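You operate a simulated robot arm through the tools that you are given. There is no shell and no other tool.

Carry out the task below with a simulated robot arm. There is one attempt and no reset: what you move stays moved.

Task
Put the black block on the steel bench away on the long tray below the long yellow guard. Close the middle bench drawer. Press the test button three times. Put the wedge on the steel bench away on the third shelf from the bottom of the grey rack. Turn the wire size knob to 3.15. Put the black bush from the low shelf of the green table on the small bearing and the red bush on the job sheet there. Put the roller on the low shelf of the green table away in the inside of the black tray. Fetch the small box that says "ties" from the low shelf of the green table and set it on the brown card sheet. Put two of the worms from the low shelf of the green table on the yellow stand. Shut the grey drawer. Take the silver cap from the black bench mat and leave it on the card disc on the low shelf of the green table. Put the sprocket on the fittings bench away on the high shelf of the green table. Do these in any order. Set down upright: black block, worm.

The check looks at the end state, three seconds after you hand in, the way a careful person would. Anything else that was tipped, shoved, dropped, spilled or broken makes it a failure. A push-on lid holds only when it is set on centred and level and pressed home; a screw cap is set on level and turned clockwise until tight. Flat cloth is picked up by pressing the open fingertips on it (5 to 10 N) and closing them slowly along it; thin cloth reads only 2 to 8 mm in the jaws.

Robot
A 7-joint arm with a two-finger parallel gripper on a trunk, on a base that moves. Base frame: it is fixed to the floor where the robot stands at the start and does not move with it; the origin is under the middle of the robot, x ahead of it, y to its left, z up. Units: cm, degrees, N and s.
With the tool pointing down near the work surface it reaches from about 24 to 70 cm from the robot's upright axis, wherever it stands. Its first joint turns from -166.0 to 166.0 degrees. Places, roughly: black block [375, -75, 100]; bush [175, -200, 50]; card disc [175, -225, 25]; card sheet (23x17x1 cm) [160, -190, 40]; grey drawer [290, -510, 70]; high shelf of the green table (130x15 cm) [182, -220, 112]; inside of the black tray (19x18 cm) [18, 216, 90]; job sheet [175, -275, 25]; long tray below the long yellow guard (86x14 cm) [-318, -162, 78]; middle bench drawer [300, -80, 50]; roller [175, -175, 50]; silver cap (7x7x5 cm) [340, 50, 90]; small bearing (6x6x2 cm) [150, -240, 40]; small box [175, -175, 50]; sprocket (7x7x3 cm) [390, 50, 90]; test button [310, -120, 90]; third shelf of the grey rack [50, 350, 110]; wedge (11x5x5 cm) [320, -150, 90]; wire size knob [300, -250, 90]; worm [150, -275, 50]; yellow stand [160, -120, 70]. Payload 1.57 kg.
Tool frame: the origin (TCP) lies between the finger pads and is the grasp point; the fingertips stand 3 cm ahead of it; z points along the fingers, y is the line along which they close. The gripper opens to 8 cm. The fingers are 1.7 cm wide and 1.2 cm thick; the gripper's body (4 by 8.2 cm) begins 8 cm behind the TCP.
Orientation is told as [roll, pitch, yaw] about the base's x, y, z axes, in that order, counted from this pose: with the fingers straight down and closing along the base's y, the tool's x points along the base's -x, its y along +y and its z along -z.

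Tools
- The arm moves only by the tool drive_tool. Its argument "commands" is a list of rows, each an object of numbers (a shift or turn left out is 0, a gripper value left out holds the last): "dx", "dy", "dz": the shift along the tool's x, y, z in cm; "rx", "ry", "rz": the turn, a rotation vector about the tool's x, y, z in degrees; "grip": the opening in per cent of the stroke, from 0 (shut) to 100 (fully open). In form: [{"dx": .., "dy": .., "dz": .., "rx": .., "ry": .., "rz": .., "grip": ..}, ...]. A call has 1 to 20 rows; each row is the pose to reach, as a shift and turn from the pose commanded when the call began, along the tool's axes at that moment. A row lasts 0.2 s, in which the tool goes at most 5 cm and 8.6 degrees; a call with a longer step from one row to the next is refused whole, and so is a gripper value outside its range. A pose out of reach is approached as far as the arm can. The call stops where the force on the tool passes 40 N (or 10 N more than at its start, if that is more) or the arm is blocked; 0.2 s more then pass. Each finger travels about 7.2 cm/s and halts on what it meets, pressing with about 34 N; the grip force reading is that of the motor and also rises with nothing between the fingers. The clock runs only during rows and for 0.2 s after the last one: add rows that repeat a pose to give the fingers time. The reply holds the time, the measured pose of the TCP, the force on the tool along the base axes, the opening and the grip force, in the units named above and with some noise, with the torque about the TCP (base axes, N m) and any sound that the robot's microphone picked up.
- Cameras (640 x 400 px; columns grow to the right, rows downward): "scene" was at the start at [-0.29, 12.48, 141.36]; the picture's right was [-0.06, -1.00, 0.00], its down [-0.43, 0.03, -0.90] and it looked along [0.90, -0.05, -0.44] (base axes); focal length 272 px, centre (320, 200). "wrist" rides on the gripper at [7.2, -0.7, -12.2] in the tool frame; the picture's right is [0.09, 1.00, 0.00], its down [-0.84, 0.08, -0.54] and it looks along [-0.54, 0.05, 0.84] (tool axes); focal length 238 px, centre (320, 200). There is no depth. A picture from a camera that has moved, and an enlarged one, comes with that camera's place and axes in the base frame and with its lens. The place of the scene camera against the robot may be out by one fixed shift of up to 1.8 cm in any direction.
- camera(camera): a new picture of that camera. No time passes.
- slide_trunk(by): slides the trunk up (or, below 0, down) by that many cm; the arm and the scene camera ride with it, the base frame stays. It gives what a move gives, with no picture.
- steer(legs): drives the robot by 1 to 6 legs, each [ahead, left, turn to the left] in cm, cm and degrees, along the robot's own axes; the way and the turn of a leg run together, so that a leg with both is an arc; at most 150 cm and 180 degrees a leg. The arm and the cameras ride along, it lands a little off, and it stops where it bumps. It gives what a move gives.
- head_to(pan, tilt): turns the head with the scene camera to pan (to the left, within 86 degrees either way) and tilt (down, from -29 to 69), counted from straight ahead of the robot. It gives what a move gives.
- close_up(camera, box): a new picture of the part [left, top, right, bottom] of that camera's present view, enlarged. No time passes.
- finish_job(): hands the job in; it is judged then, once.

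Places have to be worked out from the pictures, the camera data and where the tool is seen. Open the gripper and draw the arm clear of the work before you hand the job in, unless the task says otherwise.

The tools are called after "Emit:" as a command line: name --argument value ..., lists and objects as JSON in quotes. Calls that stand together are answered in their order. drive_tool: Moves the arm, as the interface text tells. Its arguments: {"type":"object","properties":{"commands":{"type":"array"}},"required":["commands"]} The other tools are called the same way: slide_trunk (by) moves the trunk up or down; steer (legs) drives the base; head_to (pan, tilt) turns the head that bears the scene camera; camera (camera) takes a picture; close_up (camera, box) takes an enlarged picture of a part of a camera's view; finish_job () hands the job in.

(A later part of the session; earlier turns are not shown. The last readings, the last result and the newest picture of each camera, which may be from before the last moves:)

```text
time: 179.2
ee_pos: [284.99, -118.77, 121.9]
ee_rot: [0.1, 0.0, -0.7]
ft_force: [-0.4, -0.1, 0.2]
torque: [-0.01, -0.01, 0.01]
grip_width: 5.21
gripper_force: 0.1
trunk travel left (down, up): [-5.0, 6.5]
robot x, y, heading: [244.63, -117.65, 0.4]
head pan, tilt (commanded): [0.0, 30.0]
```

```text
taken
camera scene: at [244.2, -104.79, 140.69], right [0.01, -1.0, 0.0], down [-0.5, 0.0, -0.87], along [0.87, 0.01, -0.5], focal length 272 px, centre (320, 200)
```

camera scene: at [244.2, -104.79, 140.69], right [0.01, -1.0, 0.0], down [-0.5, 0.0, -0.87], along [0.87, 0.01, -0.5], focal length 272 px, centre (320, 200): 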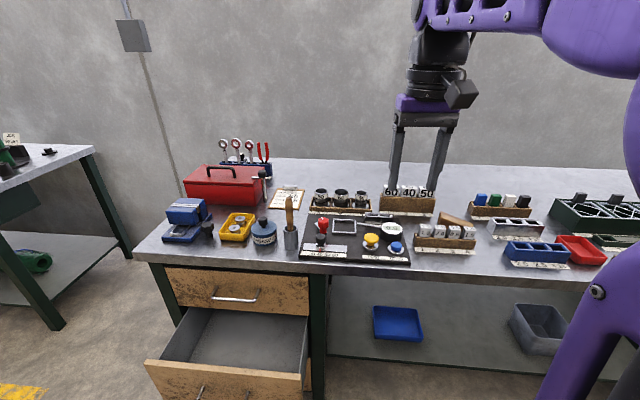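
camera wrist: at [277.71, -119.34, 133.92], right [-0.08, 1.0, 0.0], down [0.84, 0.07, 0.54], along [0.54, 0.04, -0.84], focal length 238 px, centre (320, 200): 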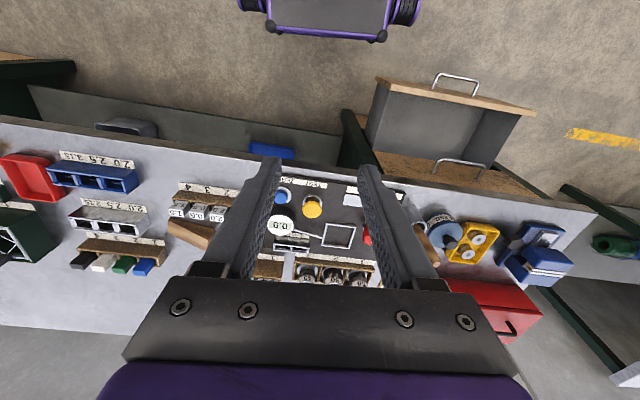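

The TEST button top triangulates to about (307.1, -118.7, 91.2). I close the gripper and bring the fingertips above it.

Emit:
drive_tool --commands '[{"dx": -3.2, "dy": 0.05, "dz": 3.2, "grip": 0}, {"dx": -6.4, "dy": 0.1, "dz": 6.3, "grip": 0}, {"dx": -9.5, "dy": 0.15, "dz": 9.4, "grip": 0}, {"dx": -12.7, "dy": 0.2, "dz": 12.5, "grip": 0}, {"dx": -15.8, "dy": 0.3, "dz": 15.6, "grip": 0}, {"dx": -19, "dy": 0.35, "dz": 18.8, "grip": 0}, {"dx": -22.1, "dy": 0.37, "dz": 21.9, "grip": 0}, {"dx": -22.1, "dy": 0.37, "dz": 21.9, "grip": 0}]'

Emit:
camera --camera "wrist"

Emit:
camera --camera "scene"

```text
time: 181.0
ee_pos: [307.31, -118.47, 99.96]
ee_rot: [0.0, 0.0, -0.6]
ft_force: [-0.1, -0.5, -0.4]
torque: [0.02, 0.02, -0.01]
grip_width: 0.0
gripper_force: 21.2
trunk travel left (down, up): [-5.0, 6.5]
robot x, y, heading: [244.87, -118.12, 0.5]
head pan, tilt (commanded): [0.0, 30.0]
```

```text
taken
camera wrist: at [300.08, -119.02, 112.0], right [-0.08, 1.0, 0.0], down [0.84, 0.07, 0.54], along [0.54, 0.04, -0.84], focal length 238 px, centre (320, 200)
```

wrist: 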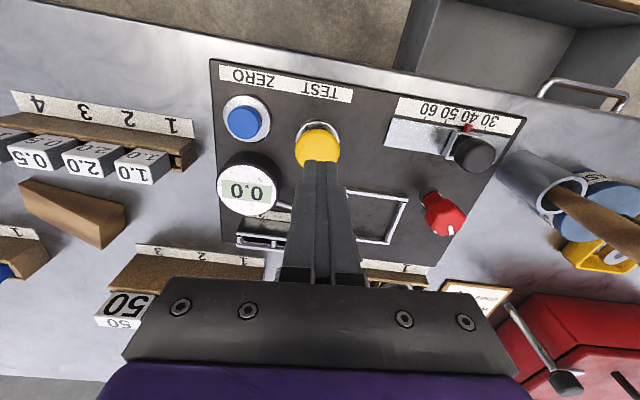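

```text
taken
camera scene: at [244.23, -104.79, 140.69], right [0.01, -1.0, 0.0], down [-0.5, 0.0, -0.87], along [0.87, 0.01, -0.5], focal length 272 px, centre (320, 200)
```

scene: 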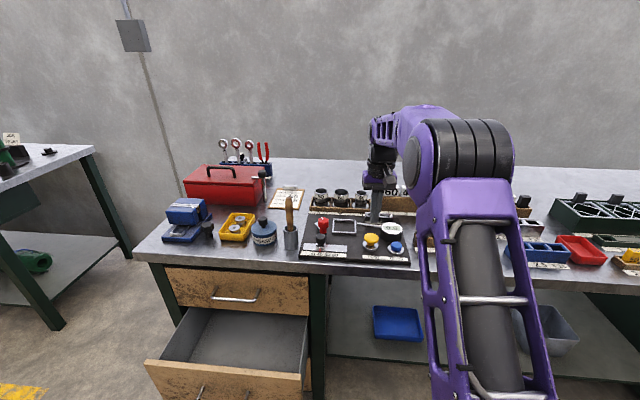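

The fingers are right above the yellow button (its centre about x=308). I shift slightly and press down in small steps, watching force and sound.

Emit:
drive_tool --commands '[{"dx": -0.7, "dy": -0.2, "dz": 2}, {"dx": -0.7, "dy": -0.2, "dz": 4}, {"dx": -0.7, "dy": -0.2, "dz": 5}, {"dx": -0.7, "dy": -0.2, "dz": 5.5}, {"dx": -0.7, "dy": -0.2, "dz": 6}, {"dx": -0.7, "dy": -0.2, "dz": 6.3}, {"dx": -0.7, "dy": -0.2, "dz": 6.6}, {"dx": -0.7, "dy": -0.2, "dz": 6.6}]'

```text
time: 182.8
ee_pos: [307.85, -118.81, 93.49]
ee_rot: [0.1, -0.2, -0.6]
ft_force: [-1.1, 1.7, 11.5]
torque: [0.05, -0.09, 0.06]
grip_width: 0.0
gripper_force: 21.6
trunk travel left (down, up): [-5.0, 6.5]
robot x, y, heading: [244.74, -117.81, 0.7]
head pan, tilt (commanded): [0.0, 30.0]
heard: click
```

A click: press one. I lift off fully (2.5 cm) and press again the same way.

Emit:
drive_tool --commands '[{"dz": -1.2}, {"dz": -2.5}, {"dz": -2.5}, {"dz": -2.5}]'

Emit:
drive_tool --commands '[{"dz": 0.8}, {"dz": 1.5}, {"dz": 1.9}, {"dz": 2.2}, {"dz": 2.5}, {"dz": 2.5}]'

Emit:
drive_tool --commands '[{"dz": -1.2}, {"dz": -2.5}, {"dz": -2.5}, {"dz": -2.5}]'

Emit:
camera --camera "wrist"

```text
time: 183.8
ee_pos: [307.67, -118.86, 95.87]
ee_rot: [0.1, 0.0, -0.7]
ft_force: [0.3, -0.1, -0.1]
torque: [-0.02, 0.0, 0.02]
grip_width: 0.0
gripper_force: 21.3
trunk travel left (down, up): [-5.0, 6.5]
robot x, y, heading: [244.59, -117.78, 0.6]
head pan, tilt (commanded): [0.0, 30.0]
```

```text
time: 185.2
ee_pos: [307.76, -118.77, 93.53]
ee_rot: [0.1, -0.2, -0.7]
ft_force: [-1.4, -0.4, 11.3]
torque: [-0.02, -0.03, 0.02]
grip_width: 0.0
gripper_force: 21.4
trunk travel left (down, up): [-5.0, 6.5]
robot x, y, heading: [244.91, -117.73, 0.6]
head pan, tilt (commanded): [0.0, 30.0]
heard: click
```

```text
time: 186.2
ee_pos: [307.87, -118.83, 95.96]
ee_rot: [0.1, 0.0, -0.7]
ft_force: [-0.1, -0.5, 0.0]
torque: [0.02, 0.0, 0.03]
grip_width: 0.0
gripper_force: 21.8
trunk travel left (down, up): [-5.0, 6.5]
robot x, y, heading: [244.46, -117.76, 0.4]
head pan, tilt (commanded): [0.0, 30.0]
```

```text
taken
camera wrist: at [300.63, -119.34, 107.92], right [-0.08, 1.0, 0.0], down [0.84, 0.07, 0.54], along [0.54, 0.04, -0.84], focal length 238 px, centre (320, 200)
```

wrist: 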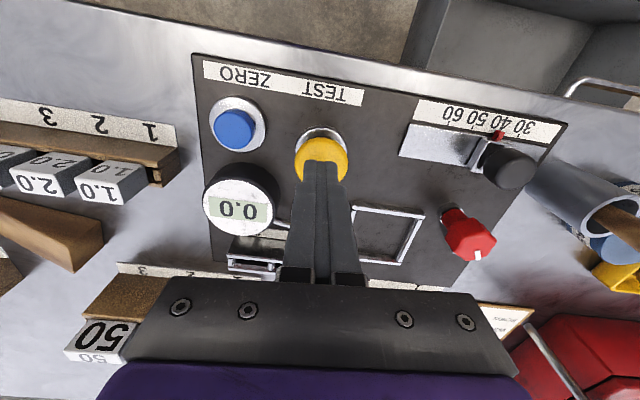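

Second click heard. One more press, then I lift well clear.

Emit:
drive_tool --commands '[{"dz": 0.8}, {"dz": 1.5}, {"dz": 1.9}, {"dz": 2.2}, {"dz": 2.5}, {"dz": 2.5}]'

Emit:
drive_tool --commands '[{"dz": -3}, {"dz": -7}, {"dz": -11}, {"dz": -15}, {"dz": -19}, {"dz": -19}]'

Emit:
camera --camera "wrist"

Emit:
close_up --camera "wrist" --box '[100, 120, 320, 280]'

```text
time: 187.6
ee_pos: [307.67, -118.68, 93.56]
ee_rot: [0.1, -0.1, -0.6]
ft_force: [-0.2, 0.6, 11.4]
torque: [0.04, -0.14, 0.02]
grip_width: 0.0
gripper_force: 21.4
trunk travel left (down, up): [-5.0, 6.5]
robot x, y, heading: [244.56, -117.61, 0.4]
head pan, tilt (commanded): [0.0, 30.0]
heard: click
```

```text
time: 189.0
ee_pos: [307.72, -118.76, 112.37]
ee_rot: [0.1, -0.1, -0.7]
ft_force: [-0.8, -0.1, 0.5]
torque: [-0.01, -0.02, 0.0]
grip_width: 0.0
gripper_force: 21.3
trunk travel left (down, up): [-5.0, 6.5]
robot x, y, heading: [245.02, -118.12, 0.4]
head pan, tilt (commanded): [0.0, 30.0]
```

```text
taken
camera wrist: at [300.61, -119.4, 124.44], right [-0.08, 1.0, 0.0], down [0.84, 0.07, 0.54], along [0.54, 0.04, -0.84], focal length 238 px, centre (320, 200)
```

wrist: 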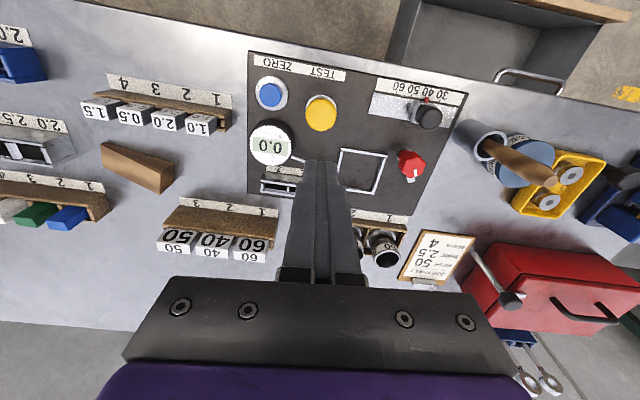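

```text
2.50 times, centred on (210, 200) of wrist
camera zoom: at [300.61, -119.4, 124.44], right [-0.08, 1.0, 0.0], down [0.84, 0.07, 0.54], along [0.54, 0.04, -0.84], focal length 596 px, centre (595, 200)
```

zoom: 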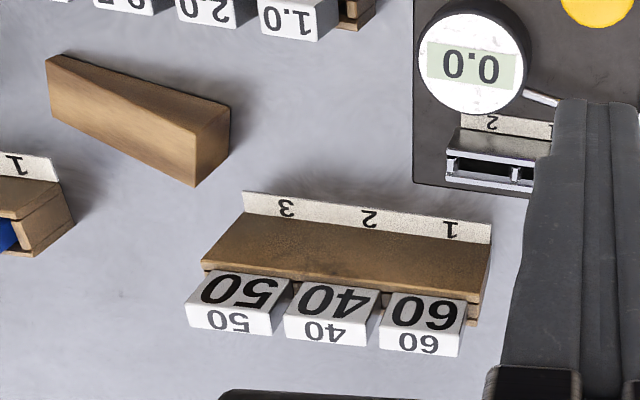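

Three clicks done. Next the middle drawer: its front is at about x≈286, y≈-78, z 38–62. I back off, shift left in front of it, and lower the closed fingers with a 60° forward tilt.

Emit:
steer --legs '[[-15, 40, -3]]'

Emit:
slide_trunk --by -5

Emit:
drive_tool --commands '[{"dx": 1.2, "dz": 4.2, "ry": -5}, {"dx": 2.4, "dz": 8.4, "ry": -10}, {"dx": 3.6, "dz": 12.6, "ry": -15}, {"dx": 4.8, "dz": 16.8, "ry": -20}, {"dx": 6, "dz": 21, "ry": -25}, {"dx": 7.2, "dz": 25.2, "ry": -30}, {"dx": 8.4, "dz": 29.4, "ry": -35}, {"dx": 9.6, "dz": 33.6, "ry": -40}, {"dx": 10.8, "dz": 37.8, "ry": -45}, {"dx": 12, "dz": 42, "ry": -50}, {"dx": 13.2, "dz": 46.2, "ry": -55}, {"dx": 14.4, "dz": 50.4, "ry": -60}, {"dx": 14.4, "dz": 50.4, "ry": -60}]'

Emit:
camera --camera "wrist"

Emit:
camera --camera "scene"

```text
time: 193.4
ee_pos: [293.62, -81.46, 112.4]
ee_rot: [0.1, 0.0, -3.7]
ft_force: [0.1, 0.3, -0.4]
torque: [-0.02, -0.01, 0.02]
grip_width: 0.0
gripper_force: 21.9
trunk travel left (down, up): [-5.0, 6.5]
robot x, y, heading: [230.36, -77.38, -2.3]
head pan, tilt (commanded): [0.0, 30.0]
```

```text
time: 194.3
ee_pos: [293.56, -81.51, 107.44]
ee_rot: [0.2, 0.0, -3.6]
ft_force: [-0.1, 0.7, -0.5]
torque: [-0.01, 0.03, 0.01]
grip_width: 0.0
gripper_force: 21.4
trunk travel left (down, up): [0.0, 11.5]
robot x, y, heading: [230.27, -77.18, -2.7]
head pan, tilt (commanded): [0.0, 30.0]
```

```text
time: 197.2
ee_pos: [279.49, -80.51, 56.98]
ee_rot: [0.1, -60.0, -3.6]
ft_force: [-0.7, 0.5, -0.6]
torque: [-0.01, -0.01, -0.04]
grip_width: 0.01
gripper_force: 21.2
trunk travel left (down, up): [0.0, 11.5]
robot x, y, heading: [230.78, -76.9, -2.5]
head pan, tilt (commanded): [0.0, 30.0]
```

```text
taken
camera wrist: at [265.16, -80.31, 56.66], right [0.02, 1.0, -0.08], down [-0.05, 0.08, 1.0], along [1.0, -0.01, 0.05], focal length 238 px, centre (320, 200)
```

wrist: 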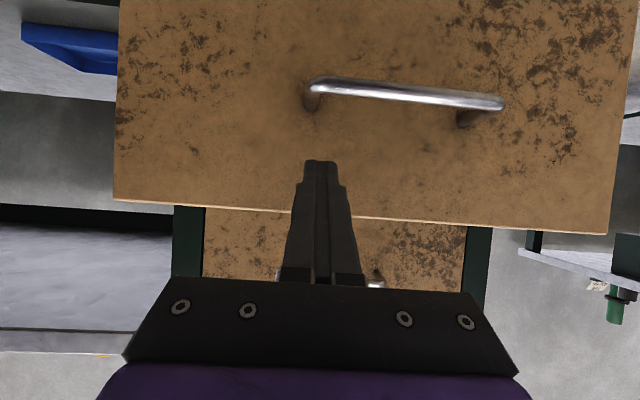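

```text
taken
camera scene: at [230.86, -64.27, 135.7], right [-0.04, -1.0, 0.0], down [-0.5, 0.02, -0.87], along [0.87, -0.04, -0.5], focal length 272 px, centre (320, 200)
```

scene: 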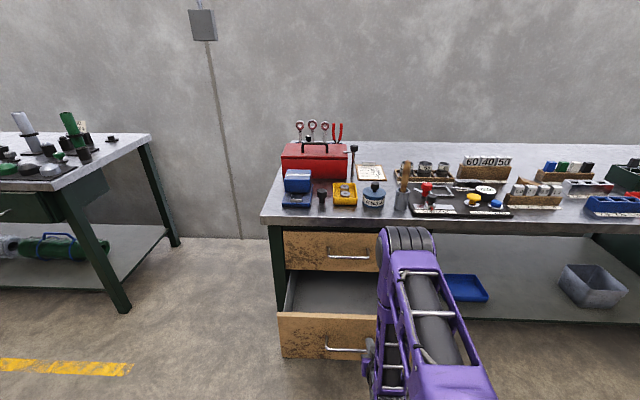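

The fingertips face the drawer front just above the handle. I shift 3 cm toward its middle and push forward until it's closed.

Emit:
drive_tool --commands '[{"dy": 1.5}, {"dy": 3}, {"dx": -1, "dy": 3, "dz": 1.73}, {"dx": -1.75, "dy": 3, "dz": 3.0}, {"dx": -2.5, "dy": 3, "dz": 4.3}, {"dx": -3.25, "dy": 3, "dz": 5.6}, {"dx": -4, "dy": 3, "dz": 6.9}, {"dx": -4.75, "dy": 3, "dz": 8.2}, {"dx": -5.5, "dy": 3, "dz": 9.5}, {"dx": -6.25, "dy": 3, "dz": 10.8}, {"dx": -7, "dy": 3, "dz": 12.1}, {"dx": -7, "dy": 3, "dz": 12.1}]'

Emit:
camera --camera "scene"

```text
time: 199.8
ee_pos: [293.52, -78.43, 56.79]
ee_rot: [0.1, -60.0, -3.6]
ft_force: [0.2, 0.7, 0.6]
torque: [0.01, 0.01, 0.03]
grip_width: 0.0
gripper_force: 21.0
trunk travel left (down, up): [0.0, 11.5]
robot x, y, heading: [230.54, -77.13, -2.7]
head pan, tilt (commanded): [0.0, 30.0]
```

```text
taken
camera scene: at [230.86, -64.27, 135.69], right [-0.04, -1.0, 0.0], down [-0.5, 0.02, -0.87], along [0.87, -0.04, -0.5], focal length 272 px, centre (320, 200)
```

scene: 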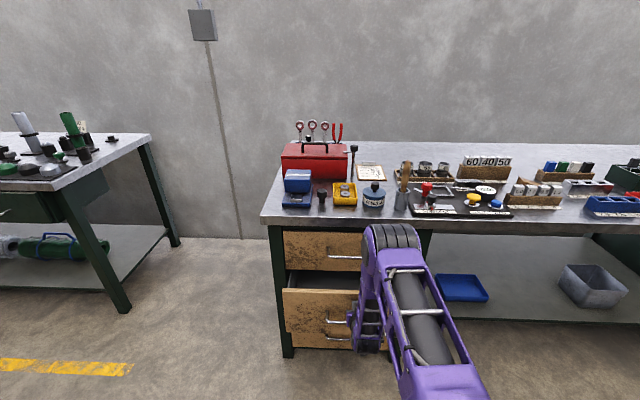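

The drawer slides easily and is nearly closed. I keep pushing.

Emit:
drive_tool --commands '[{"dx": -0.75, "dz": 1.3}, {"dx": -1.5, "dz": 2.6}, {"dx": -2.25, "dz": 3.9}, {"dx": -3, "dz": 5.2}, {"dx": -3.75, "dz": 6.5}, {"dx": -4.5, "dz": 7.8}, {"dx": -5.25, "dz": 9.1}, {"dx": -5.25, "dz": 9.1}]'

Emit:
camera --camera "scene"

Emit:
camera --camera "wrist"

```text
time: 201.5
ee_pos: [303.44, -78.99, 56.84]
ee_rot: [0.2, -59.5, -3.8]
ft_force: [-8.0, 0.8, 3.5]
torque: [-0.04, -0.04, -0.03]
grip_width: 0.01
gripper_force: 22.0
trunk travel left (down, up): [0.0, 11.5]
robot x, y, heading: [230.76, -77.09, -2.6]
head pan, tilt (commanded): [0.0, 30.0]
stopped in row 8: the force on the tool passed its limit at 43 N (the readings are from after the stop); the commanded pose is now the measured one
```

```text
taken
camera scene: at [230.71, -64.26, 135.69], right [-0.04, -1.0, 0.0], down [-0.5, 0.02, -0.87], along [0.87, -0.04, -0.5], focal length 272 px, centre (320, 200)
```

scene: 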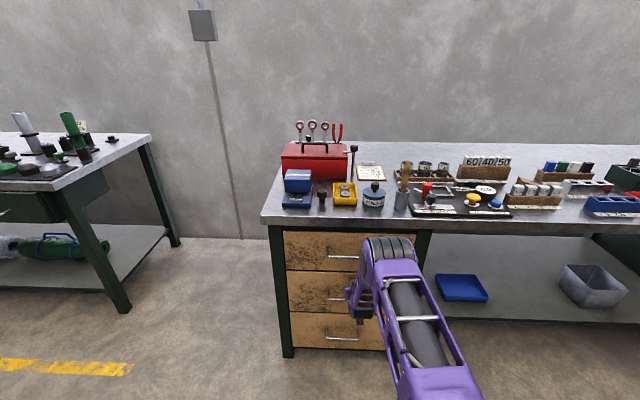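

```text
taken
camera wrist: at [289.25, -78.76, 56.7], right [0.02, 1.0, -0.08], down [-0.04, 0.08, 1.0], along [1.0, -0.01, 0.04], focal length 238 px, centre (320, 200)
```

wrist: 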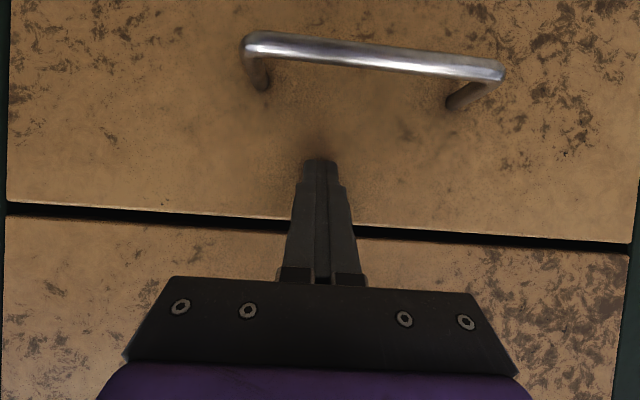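

All three drawer fronts are flush: the middle drawer is closed. I withdraw, raise the arm to the compact pose, and drive along the bench toward the wire size knob.

Emit:
drive_tool --commands '[{"dx": 2, "dz": -3.5}, {"dx": 4, "dz": -7}, {"dx": 6, "dz": -10.4}, {"dx": 2.6, "dz": -13.6, "ry": 5.5}, {"dx": -0.8, "dz": -16.8, "ry": 11}, {"dx": -4.2, "dz": -20.1, "ry": 16.5}, {"dx": -7.6, "dz": -23.3, "ry": 22}, {"dx": -11, "dz": -26.5, "ry": 27.5}, {"dx": -14.4, "dz": -29.7, "ry": 33}, {"dx": -17.8, "dz": -32.9, "ry": 38.5}, {"dx": -21.2, "dz": -36.1, "ry": 44}, {"dx": -24.6, "dz": -39.4, "ry": 49.5}, {"dx": -28, "dz": -42.6, "ry": 55}, {"dx": -31.3, "dz": -45.8, "ry": 59.5}, {"dx": -31.3, "dz": -45.8, "ry": 59.5}]'

Emit:
slide_trunk --by 5

Emit:
steer --legs '[[0, -100, 0], [0, -58, -2.5]]'

Emit:
camera --camera "scene"

Emit:
camera --camera "wrist"

```text
time: 204.7
ee_pos: [280.01, -77.66, 107.02]
ee_rot: [0.2, 0.0, -3.7]
ft_force: [0.5, -0.8, 0.2]
torque: [0.01, 0.03, 0.03]
grip_width: 0.0
gripper_force: 21.6
trunk travel left (down, up): [0.0, 11.5]
robot x, y, heading: [230.49, -77.29, -2.6]
head pan, tilt (commanded): [0.0, 30.0]
```

```text
time: 205.6
ee_pos: [279.92, -77.53, 111.9]
ee_rot: [0.1, 0.0, -3.7]
ft_force: [0.0, 0.6, -0.6]
torque: [-0.02, -0.04, 0.01]
grip_width: 0.0
gripper_force: 21.7
trunk travel left (down, up): [-5.0, 6.5]
robot x, y, heading: [230.52, -77.36, -2.5]
head pan, tilt (commanded): [0.0, 30.0]
```

```text
time: 211.1
ee_pos: [277.96, -128.95, 111.9]
ee_rot: [0.0, 0.0, -4.3]
ft_force: [-0.2, 0.0, 0.8]
torque: [0.0, 0.01, 0.02]
grip_width: 0.0
gripper_force: 21.5
trunk travel left (down, up): [-5.0, 6.5]
robot x, y, heading: [228.64, -128.11, -3.2]
head pan, tilt (commanded): [0.0, 30.0]
stopped in leg 1: the robot was blocked; the commanded pose is now the measured one
```

```text
taken
camera scene: at [228.97, -115.08, 140.7], right [-0.05, -1.0, 0.0], down [-0.5, 0.03, -0.87], along [0.86, -0.05, -0.5], focal length 272 px, centre (320, 200)
```

scene: 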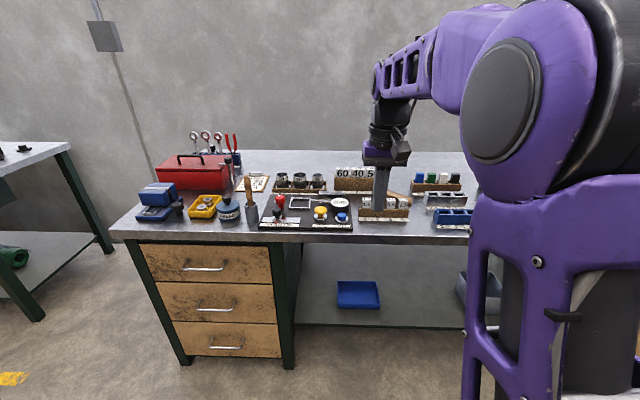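

```text
taken
camera wrist: at [270.69, -129.09, 124.07], right [-0.02, 1.0, 0.0], down [0.84, 0.01, 0.54], along [0.54, 0.01, -0.84], focal length 238 px, centre (320, 200)
```

wrist: 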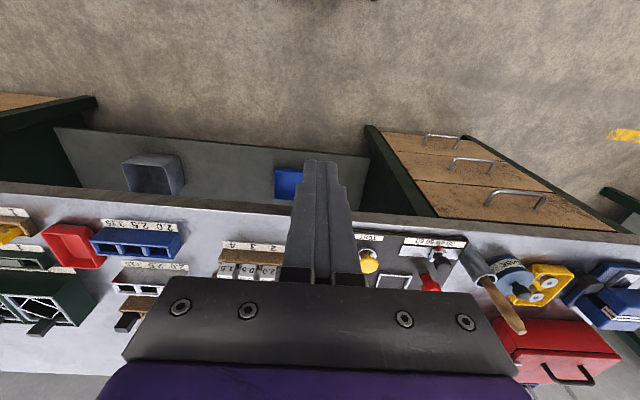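

The base bumped at its rear corner, evidently the green table's back corner (so the table's back is at about x≈197). I move forward 18 cm first and then continue to the right, parallel to the rotated benches (about −4.8°).

Emit:
steer --legs '[[18, 0, -1.6]]'

Emit:
steer --legs '[[0, -100, 0], [0, -15, 0]]'

Emit:
camera --camera "scene"

Emit:
camera --camera "wrist"

```text
time: 212.6
ee_pos: [295.95, -131.54, 111.97]
ee_rot: [-0.1, -0.1, -5.9]
ft_force: [-0.3, -1.2, -0.2]
torque: [-0.03, 0.01, -0.02]
grip_width: 0.0
gripper_force: 21.1
trunk travel left (down, up): [-5.0, 6.5]
robot x, y, heading: [246.73, -129.32, -4.6]
head pan, tilt (commanded): [0.0, 30.0]
```

```text
time: 224.3
ee_pos: [285.69, -247.91, 112.13]
ee_rot: [0.0, 0.0, -6.7]
ft_force: [-1.1, -0.3, 0.1]
torque: [0.03, 0.0, 0.01]
grip_width: 0.0
gripper_force: 21.0
trunk travel left (down, up): [-5.0, 6.5]
robot x, y, heading: [236.16, -245.13, -5.4]
head pan, tilt (commanded): [0.0, 30.0]
```

```text
taken
camera scene: at [237.35, -232.07, 140.69], right [-0.09, -1.0, 0.0], down [-0.5, 0.05, -0.87], along [0.86, -0.08, -0.5], focal length 272 px, centre (320, 200)
```

scene: 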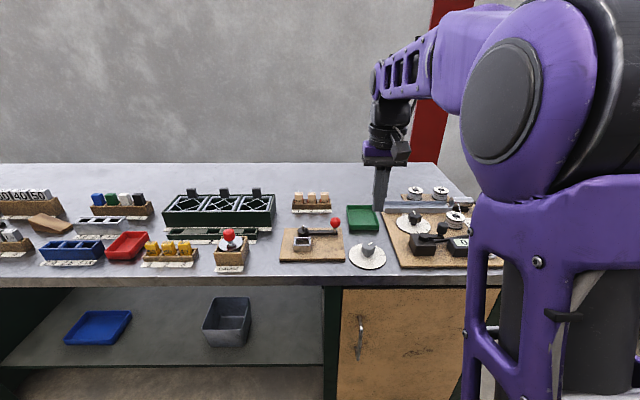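

```text
taken
camera wrist: at [278.41, -247.76, 124.07], right [0.02, 1.0, 0.0], down [0.84, -0.02, 0.54], along [0.54, -0.01, -0.84], focal length 238 px, centre (320, 200)
```

wrist: 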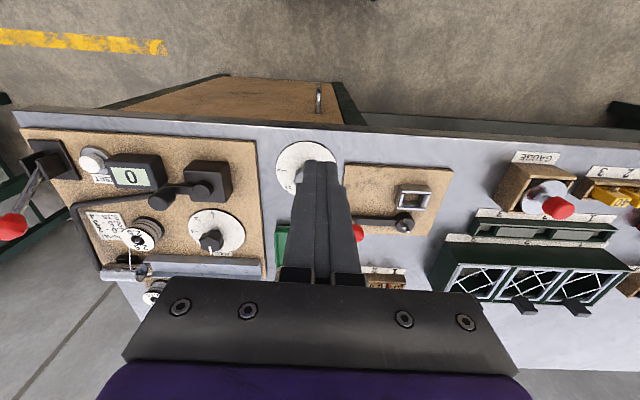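

The stand-alone round dial at about (294,-250) is likely the wire size knob. I zoom in from both cameras.

Emit:
close_up --camera "scene" --box '[320, 215, 480, 285]'

Emit:
close_up --camera "wrist" --box '[180, 110, 400, 260]'

```text
4.00 times, centred on (400, 250) of scene
camera zoom: at [237.35, -232.07, 140.69], right [-0.09, -1.0, 0.0], down [-0.5, 0.05, -0.87], along [0.86, -0.08, -0.5], focal length 1088 px, centre (0, 0)
```

zoom: 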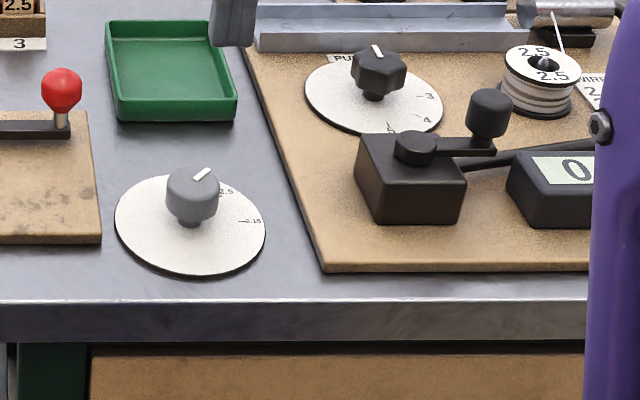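

```text
2.67 times, centred on (290, 185) of wrist
camera zoom: at [278.41, -247.76, 124.07], right [0.02, 1.0, 0.0], down [0.84, -0.02, 0.54], along [0.54, -0.01, -0.84], focal length 636 px, centre (400, 240)
```

zoom: 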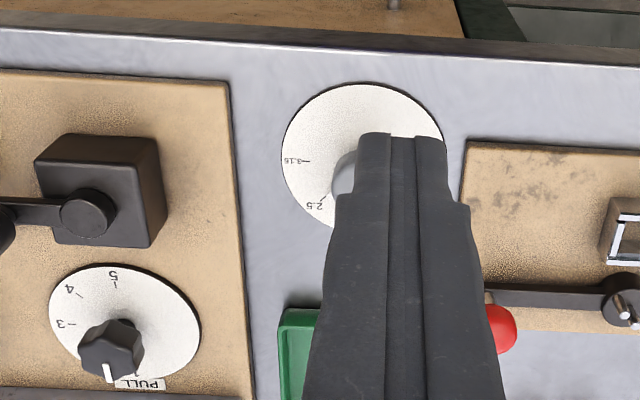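

The dial shows 2.5 and 3.15 marks; the hand hides the rest. I move the hand sideways to get an unobstructed view.

Emit:
drive_tool --commands '[{"dy": 4, "dx": 1}, {"dy": 8, "dx": 2}, {"dy": 12, "dx": 3}, {"dy": 12, "dx": 3}]'

Emit:
close_up --camera "wrist" --box '[100, 80, 300, 220]'

Emit:
close_up --camera "scene" --box '[330, 225, 410, 285]'

```text
time: 225.3
ee_pos: [283.99, -235.53, 111.9]
ee_rot: [-0.1, -0.1, -6.7]
ft_force: [0.4, 0.9, -0.5]
torque: [-0.01, 0.03, -0.02]
grip_width: 0.01
gripper_force: 21.5
trunk travel left (down, up): [-5.0, 6.5]
robot x, y, heading: [236.54, -245.08, -5.4]
head pan, tilt (commanded): [0.0, 30.0]
```

```text
2.86 times, centred on (200, 150) of wrist
camera zoom: at [276.71, -235.38, 123.86], right [0.02, 1.0, 0.0], down [0.84, -0.02, 0.54], along [0.54, -0.01, -0.84], focal length 681 px, centre (663, 343)
```

zoom: 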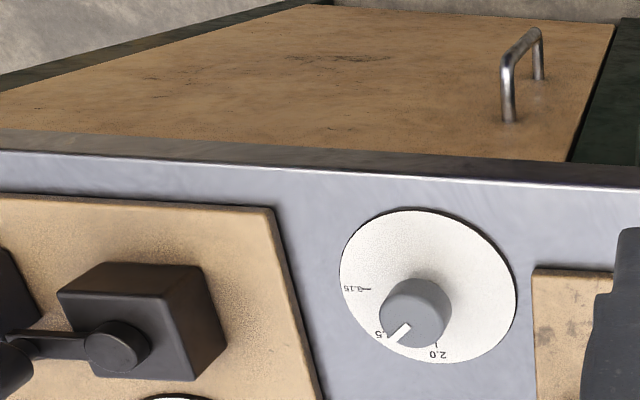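

```text
6.67 times, centred on (370, 255) of scene
camera zoom: at [237.35, -232.06, 140.69], right [-0.09, -1.0, 0.0], down [-0.5, 0.05, -0.87], along [0.86, -0.08, -0.5], focal length 1814 px, centre (-13, -167)
```

zoom: 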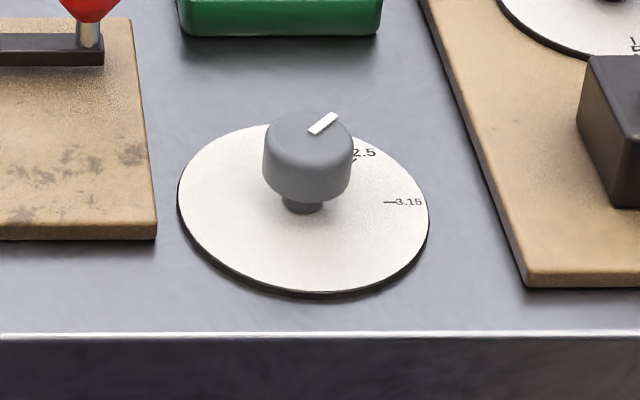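

The dial has 2.0 / 2.5 / 3.15 marks about 45° apart and the pointer is at 2.5; 3.15 lies toward −y, i.e. 45° clockwise from above. Knob axis is about (295.2, −249.3), top z≈92. I open the fingers and move above it.

Emit:
drive_tool --commands '[{"dx": -2.5, "dy": -2.5, "dz": 1, "grip": 72}, {"dx": -5.1, "dy": -5, "dz": 3, "grip": 72}, {"dx": -7.6, "dy": -7.5, "dz": 5.5, "grip": 72}, {"dx": -10.2, "dy": -10, "dz": 8, "grip": 72}, {"dx": -12.7, "dy": -12.4, "dz": 10.9, "grip": 72}, {"dx": -12.7, "dy": -12.4, "dz": 10.9, "grip": 72}]'

Emit:
camera --camera "wrist"

Emit:
close_up --camera "wrist" --box '[240, 90, 400, 210]'

```text
time: 226.8
ee_pos: [295.18, -249.4, 100.91]
ee_rot: [0.0, -0.2, -6.7]
ft_force: [0.0, -0.9, -0.8]
torque: [0.0, -0.01, -0.03]
grip_width: 5.77
gripper_force: 0.1
trunk travel left (down, up): [-5.0, 6.5]
robot x, y, heading: [236.7, -244.91, -5.4]
head pan, tilt (commanded): [0.0, 30.0]
```

```text
taken
camera wrist: at [287.89, -249.22, 112.91], right [0.02, 1.0, 0.0], down [0.84, -0.02, 0.54], along [0.54, -0.01, -0.84], focal length 238 px, centre (320, 200)
```

wrist: 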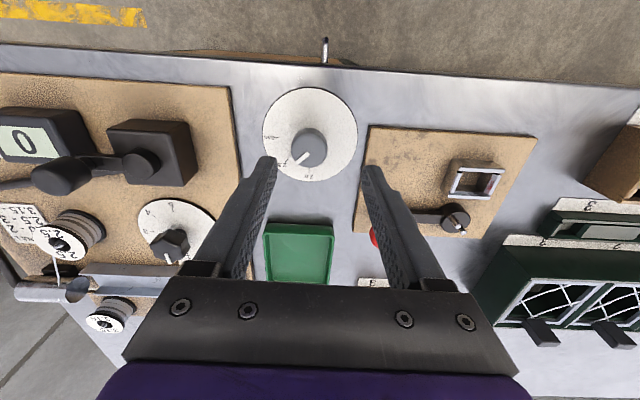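

```text
3.33 times, centred on (320, 150) of wrist
camera zoom: at [287.89, -249.22, 112.91], right [0.02, 1.0, 0.0], down [0.84, -0.02, 0.54], along [0.54, -0.01, -0.84], focal length 794 px, centre (320, 367)
```

zoom: 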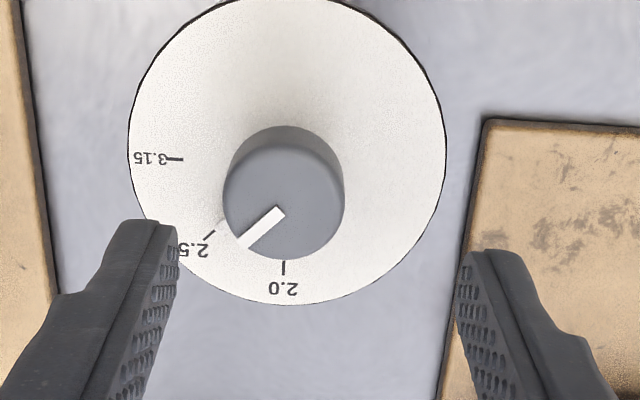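

Refined: knob axis ≈ (296.0, −250.3); 2.5 mark at −49.5°, 3.15 at −94°. I descend around the knob.

Emit:
drive_tool --commands '[{"dx": -0.5, "dy": -0.4, "dz": 2}, {"dx": -0.95, "dy": -0.8, "dz": 4}, {"dx": -0.95, "dy": -0.8, "dz": 6}, {"dx": -0.95, "dy": -0.8, "dz": 7.3}, {"dx": -0.95, "dy": -0.8, "dz": 8.1}, {"dx": -0.95, "dy": -0.8, "dz": 8.1}]'

Emit:
close_up --camera "wrist" --box '[220, 80, 420, 230]'

```text
time: 228.2
ee_pos: [296.08, -250.31, 93.18]
ee_rot: [0.0, -0.1, -6.7]
ft_force: [0.5, 0.5, -1.0]
torque: [0.0, 0.03, -0.02]
grip_width: 5.75
gripper_force: 0.1
trunk travel left (down, up): [-5.0, 6.5]
robot x, y, heading: [236.35, -244.92, -5.4]
head pan, tilt (commanded): [0.0, 30.0]
```

```text
2.67 times, centred on (320, 155) of wrist
camera zoom: at [288.81, -250.15, 105.13], right [0.02, 1.0, 0.0], down [0.84, -0.02, 0.54], along [0.54, -0.01, -0.84], focal length 636 px, centre (320, 320)
```

zoom: 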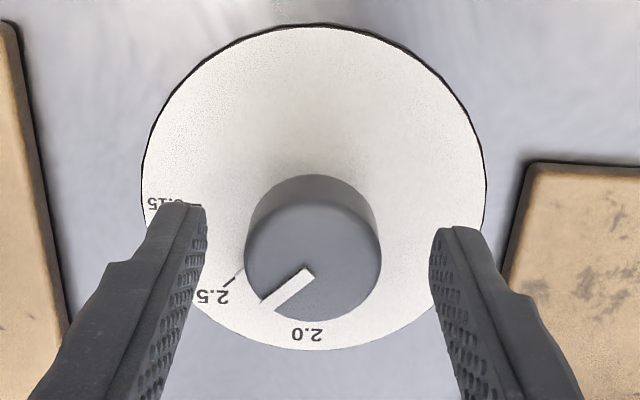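

The fingers straddle the knob well. I nudge 0.4 cm back, close, and rotate clockwise (about the downward tool axis) by 44.5°.

Emit:
drive_tool --commands '[{"dx": 0.4, "dy": -0.1}, {"dx": 0.4, "dy": -0.1, "grip": 0}, {"dx": 0.4, "dy": -0.1, "grip": 0}, {"dx": 0.4, "dy": -0.1, "grip": 0}, {"dx": 0.4, "dy": -0.1, "grip": 0}]'

Emit:
drive_tool --commands '[{"rz": 7.4}, {"rz": 14.8}, {"rz": 22.2}, {"rz": 29.6}, {"rz": 37}, {"rz": 44.5}, {"rz": 44.5}, {"rz": 44.5}]'

Emit:
close_up --camera "wrist" --box '[220, 80, 420, 230]'

```text
time: 229.3
ee_pos: [295.79, -250.43, 93.19]
ee_rot: [0.0, -0.1, -6.6]
ft_force: [-0.3, -1.1, 6.3]
torque: [-0.03, -0.05, -0.03]
grip_width: 0.0
gripper_force: 21.7
trunk travel left (down, up): [-5.0, 6.5]
robot x, y, heading: [236.57, -245.05, -5.5]
head pan, tilt (commanded): [0.0, 30.0]
```

```text
time: 231.2
ee_pos: [295.72, -250.21, 93.19]
ee_rot: [0.1, -0.1, -51.0]
ft_force: [2.1, 16.7, 16.1]
torque: [0.46, -0.21, 0.18]
grip_width: 0.0
gripper_force: 21.7
trunk travel left (down, up): [-5.0, 6.5]
robot x, y, heading: [236.38, -245.09, -5.3]
head pan, tilt (commanded): [0.0, 30.0]
```

```text
2.67 times, centred on (320, 155) of wrist
camera zoom: at [290.64, -244.98, 105.2], right [0.72, 0.7, 0.0], down [0.58, -0.6, 0.54], along [0.38, -0.39, -0.84], focal length 636 px, centre (320, 320)
```

zoom: 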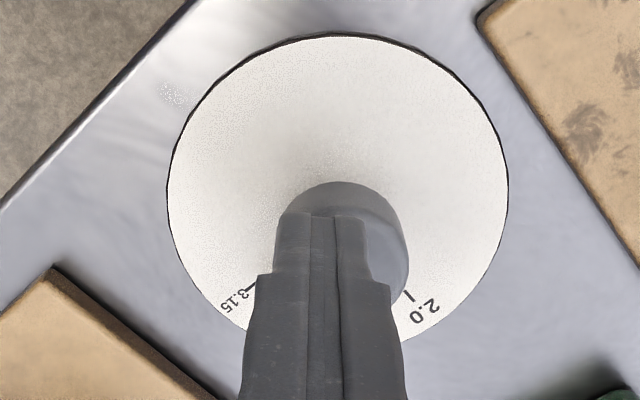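

The fingers closed above the knob (its top is at about z=90, lower than estimated). I lift off, rotate back and check the pointer.

Emit:
drive_tool --commands '[{"dz": -2}, {"dz": -4, "grip": 72}, {"dz": -4, "rz": -8, "grip": 72}, {"dz": -4, "rz": -16, "grip": 72}, {"dz": -4, "rz": -24, "grip": 72}, {"dz": -4, "rz": -32, "grip": 72}, {"dz": -4, "rz": -40, "grip": 72}, {"dz": -4, "rz": -44.5, "grip": 72}, {"dz": -4, "rz": -44.5, "grip": 72}]'

Emit:
close_up --camera "wrist" --box '[220, 80, 420, 230]'

```text
time: 233.2
ee_pos: [295.79, -250.34, 97.04]
ee_rot: [0.0, -0.1, -6.6]
ft_force: [0.0, 0.3, -0.5]
torque: [0.04, -0.01, 0.0]
grip_width: 5.73
gripper_force: 0.0
trunk travel left (down, up): [-5.0, 6.5]
robot x, y, heading: [236.06, -244.88, -5.5]
head pan, tilt (commanded): [0.0, 30.0]
```

```text
2.67 times, centred on (320, 155) of wrist
camera zoom: at [288.44, -250.28, 109.15], right [0.02, 1.0, 0.0], down [0.84, -0.02, 0.54], along [0.54, -0.01, -0.84], focal length 636 px, centre (320, 320)
```

zoom: 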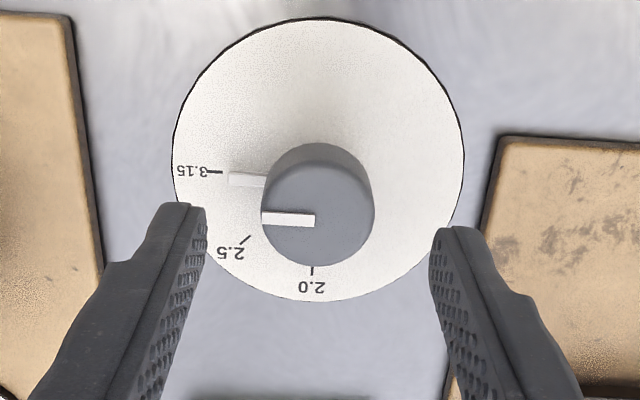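

Friction under the fingertips turned the knob by itself: the pointer now appears to point at 3.15. I verify with higher zoom from both cameras.

Emit:
close_up --camera "wrist" --box '[265, 95, 365, 165]'

Emit:
close_up --camera "scene" --box '[330, 225, 410, 285]'

```text
5.71 times, centred on (315, 130) of wrist
camera zoom: at [288.44, -250.28, 109.15], right [0.02, 1.0, 0.0], down [0.84, -0.02, 0.54], along [0.54, -0.01, -0.84], focal length 1362 px, centre (349, 600)
```

zoom: 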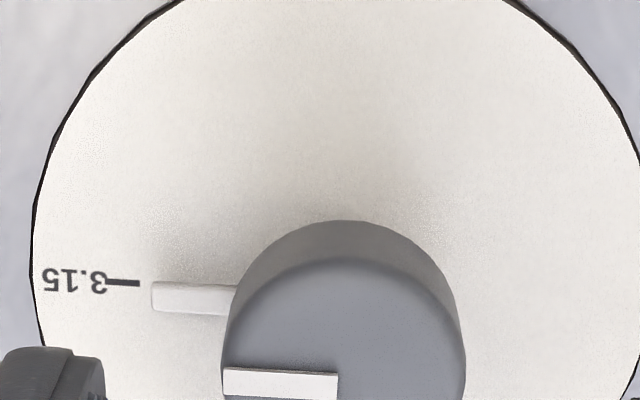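

```text
6.67 times, centred on (370, 255) of scene
camera zoom: at [237.35, -232.07, 140.7], right [-0.09, -1.0, 0.0], down [-0.5, 0.05, -0.87], along [0.86, -0.08, -0.5], focal length 1814 px, centre (-13, -167)
```

zoom: 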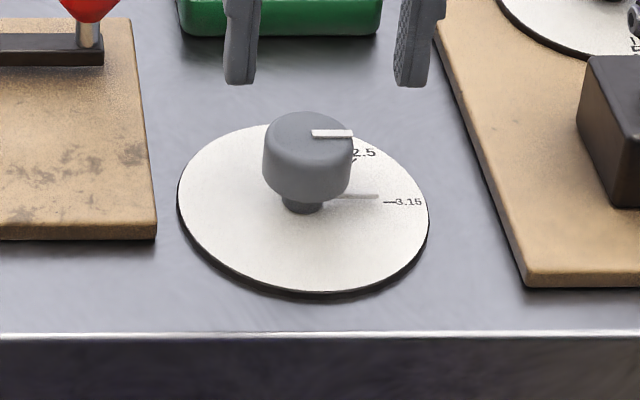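

Both views agree the pointer is on 3.15 (within ~2°). I lift and retract the arm, then turn around in the corridor to face the back of the green table.

Emit:
drive_tool --commands '[{"dz": -4}, {"dz": -8}, {"dx": 4, "dz": -11}, {"dx": 8.5, "dz": -13}, {"dx": 13, "dz": -15}, {"dx": 17.5, "dz": -17}, {"dx": 22, "dz": -19}, {"dx": 25, "dz": -20}, {"dx": 25, "dz": -20}]'

Emit:
steer --legs '[[3, 0, 0], [0, 0, -180]]'

Emit:
head_to --pan 0 --tilt 40

Emit:
camera --camera "scene"

Emit:
camera --camera "wrist"

```text
time: 235.2
ee_pos: [271.54, -247.46, 115.25]
ee_rot: [-0.1, 2.8, -6.7]
ft_force: [-0.8, 0.9, 1.0]
torque: [0.03, -0.01, 0.01]
grip_width: 5.76
gripper_force: 0.1
trunk travel left (down, up): [-5.0, 6.5]
robot x, y, heading: [236.63, -245.15, -5.8]
head pan, tilt (commanded): [0.0, 30.0]
```

```text
time: 243.5
ee_pos: [204.86, -243.64, 116.4]
ee_rot: [0.0, 0.7, 174.6]
ft_force: [0.3, -0.5, -1.2]
torque: [0.02, -0.01, 0.01]
grip_width: 5.75
gripper_force: 0.1
trunk travel left (down, up): [-5.0, 6.5]
robot x, y, heading: [239.52, -245.52, 176.1]
head pan, tilt (commanded): [0.0, 30.0]
```

```text
time: 244.2
ee_pos: [204.7, -243.59, 116.1]
ee_rot: [-0.1, 1.1, 174.6]
ft_force: [0.2, 0.2, -0.9]
torque: [0.01, 0.0, 0.02]
grip_width: 5.76
gripper_force: 0.1
trunk travel left (down, up): [-5.0, 6.5]
robot x, y, heading: [239.77, -245.28, 175.8]
head pan, tilt (commanded): [0.0, 40.0]
```

```text
taken
camera scene: at [239.35, -255.7, 141.59], right [0.56, 0.83, 0.0], down [0.34, -0.23, -0.91], along [-0.75, 0.51, -0.41], focal length 272 px, centre (320, 200)
```

scene: 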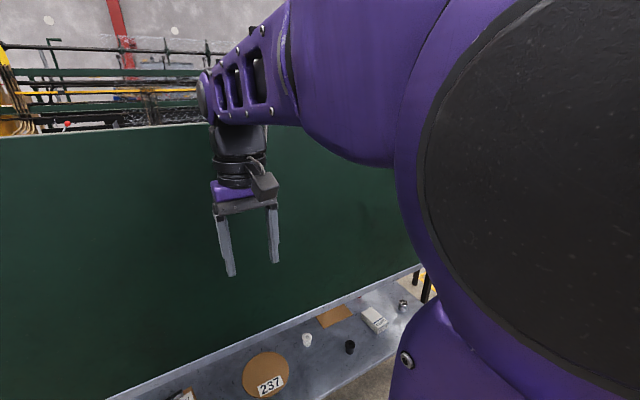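

```text
taken
camera wrist: at [211.62, -243.62, 128.3], right [0.0, -1.0, 0.0], down [-0.85, 0.0, 0.52], along [-0.52, 0.0, -0.85], focal length 238 px, centre (320, 200)
```

wrist: 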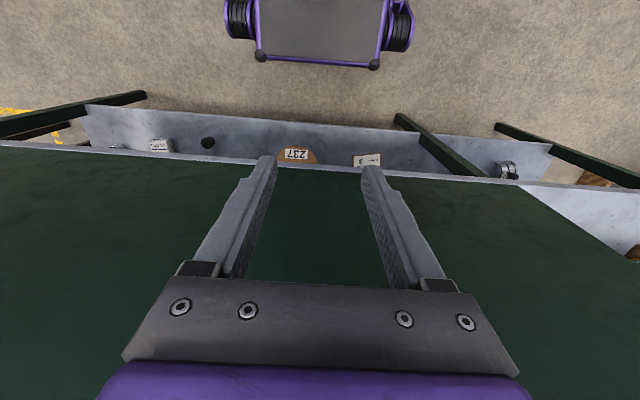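

From behind I see disc 237, the white bush, the black bush (~(183,-200)), the CLIPS box and the roller close to the back edge. I move to y≈-200, lower the trunk and bring the hand low behind the table.

Emit:
steer --legs '[[-9, -44, -0.8]]'

Emit:
slide_trunk --by -5

Emit:
drive_tool --commands '[{"dx": -1.5, "dz": 4, "ry": -1}, {"dx": -3, "dz": 8, "ry": -3}, {"dx": -4.5, "dz": 12, "ry": -6}, {"dx": -6, "dz": 16.5, "ry": -9}, {"dx": -7, "dz": 21, "ry": -12}, {"dx": -8, "dz": 25.5, "ry": -15}, {"dx": -9, "dz": 30, "ry": -18}, {"dx": -10, "dz": 34.5, "ry": -21}, {"dx": -11, "dz": 39, "ry": -24}, {"dx": -12, "dz": 43.5, "ry": -27}, {"dx": -12, "dz": 48, "ry": -30}, {"dx": -12, "dz": 52.5, "ry": -30}, {"dx": -12, "dz": 56, "ry": -30}, {"dx": -12, "dz": 56, "ry": -30}]'

Emit:
camera --camera "wrist"

```text
time: 249.0
ee_pos: [217.27, -199.9, 116.14]
ee_rot: [0.1, 1.2, 173.4]
ft_force: [1.0, -0.5, 0.0]
torque: [-0.02, 0.04, 0.0]
grip_width: 5.77
gripper_force: 0.0
trunk travel left (down, up): [-5.0, 6.5]
robot x, y, heading: [252.03, -202.57, 174.8]
head pan, tilt (commanded): [0.0, 40.0]
```

```text
time: 249.9
ee_pos: [217.2, -199.8, 110.75]
ee_rot: [-0.1, 1.8, 173.5]
ft_force: [-0.1, 0.2, 0.2]
torque: [-0.01, -0.02, 0.02]
grip_width: 5.76
gripper_force: 0.0
trunk travel left (down, up): [0.0, 11.5]
robot x, y, heading: [252.04, -202.41, 175.0]
head pan, tilt (commanded): [0.0, 40.0]
```

```text
time: 252.9
ee_pos: [206.52, -198.53, 54.82]
ee_rot: [-0.1, -28.7, 173.4]
ft_force: [1.2, 0.0, -0.1]
torque: [0.03, 0.0, 0.0]
grip_width: 5.71
gripper_force: 0.0
trunk travel left (down, up): [0.0, 11.5]
robot x, y, heading: [252.12, -202.36, 174.8]
head pan, tilt (commanded): [0.0, 40.0]
```

```text
taken
camera wrist: at [218.74, -199.3, 61.96], right [-0.03, -1.0, -0.04], down [-0.48, -0.02, 0.88], along [-0.88, 0.05, -0.48], focal length 238 px, centre (320, 200)
```

wrist: 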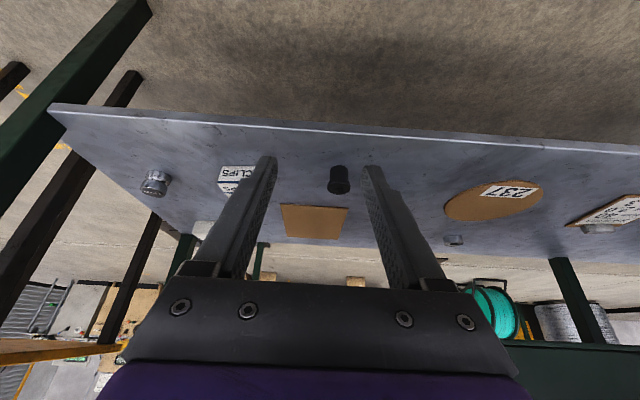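

Clear view from behind: the black bush is straight ahead. I zoom in to locate it and its neighbours precisely.

Emit:
close_up --camera "wrist" --box '[260, 110, 460, 260]'

Emit:
close_up --camera "wrist" --box '[100, 120, 300, 260]'

Emit:
close_up --camera "wrist" --box '[420, 130, 640, 260]'

```text
2.67 times, centred on (360, 185) of wrist
camera zoom: at [218.74, -199.3, 61.96], right [-0.03, -1.0, -0.04], down [-0.48, -0.02, 0.88], along [-0.88, 0.05, -0.48], focal length 636 px, centre (213, 240)
```

zoom: 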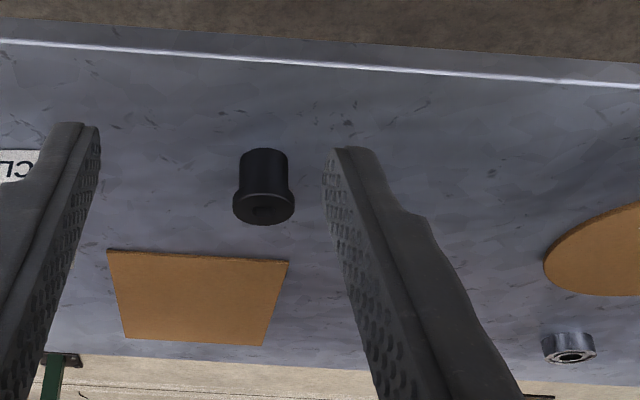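

```text
2.86 times, centred on (200, 190) of wrist
camera zoom: at [218.74, -199.3, 61.96], right [-0.03, -1.0, -0.04], down [-0.48, -0.02, 0.88], along [-0.88, 0.05, -0.48], focal length 681 px, centre (663, 229)
```

zoom: 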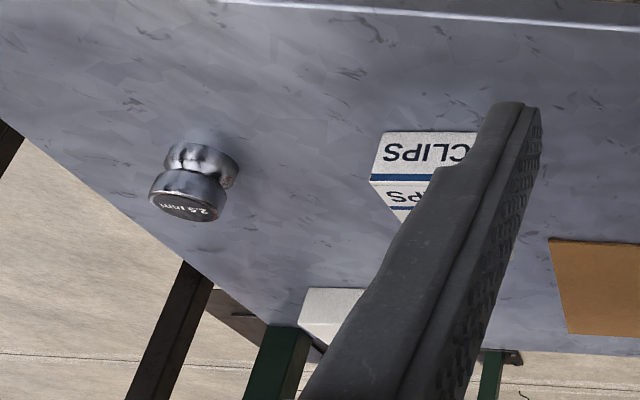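

```text
2.91 times, centred on (530, 195) of wrist
camera zoom: at [218.74, -199.3, 61.96], right [-0.03, -1.0, -0.04], down [-0.48, -0.02, 0.88], along [-0.88, 0.05, -0.48], focal length 693 px, centre (-291, 214)
```

zoom: 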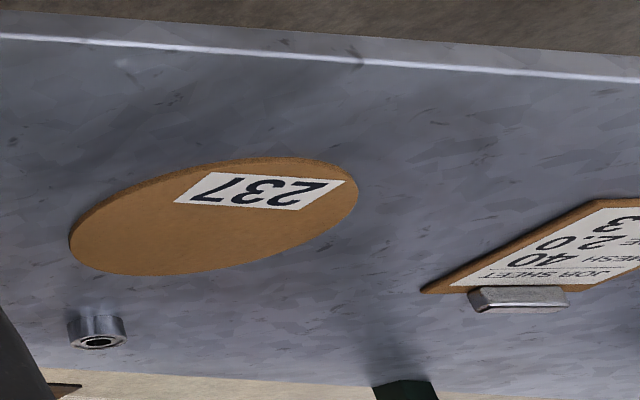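

The black bush (flange up, ~4 cm tall) stands at about (181.8, −200.5). I drive 12 cm closer so it's comfortably within reach.

Emit:
steer --legs '[[12, 2, 0]]'

Emit:
close_up --camera "wrist" --box '[240, 80, 400, 200]'

```text
time: 254.2
ee_pos: [194.33, -199.54, 54.81]
ee_rot: [0.0, -28.7, 173.5]
ft_force: [0.3, -0.2, -0.1]
torque: [0.01, -0.01, -0.02]
grip_width: 5.75
gripper_force: 0.0
trunk travel left (down, up): [0.0, 11.5]
robot x, y, heading: [239.41, -203.04, 175.0]
head pan, tilt (commanded): [0.0, 40.0]
```

```text
3.33 times, centred on (320, 140) of wrist
camera zoom: at [206.44, -200.18, 62.0], right [-0.03, -1.0, -0.04], down [-0.48, -0.02, 0.88], along [-0.88, 0.05, -0.48], focal length 794 px, centre (320, 400)
```

zoom: 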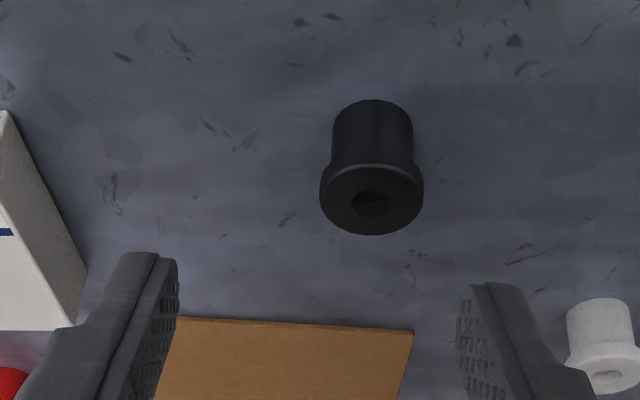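

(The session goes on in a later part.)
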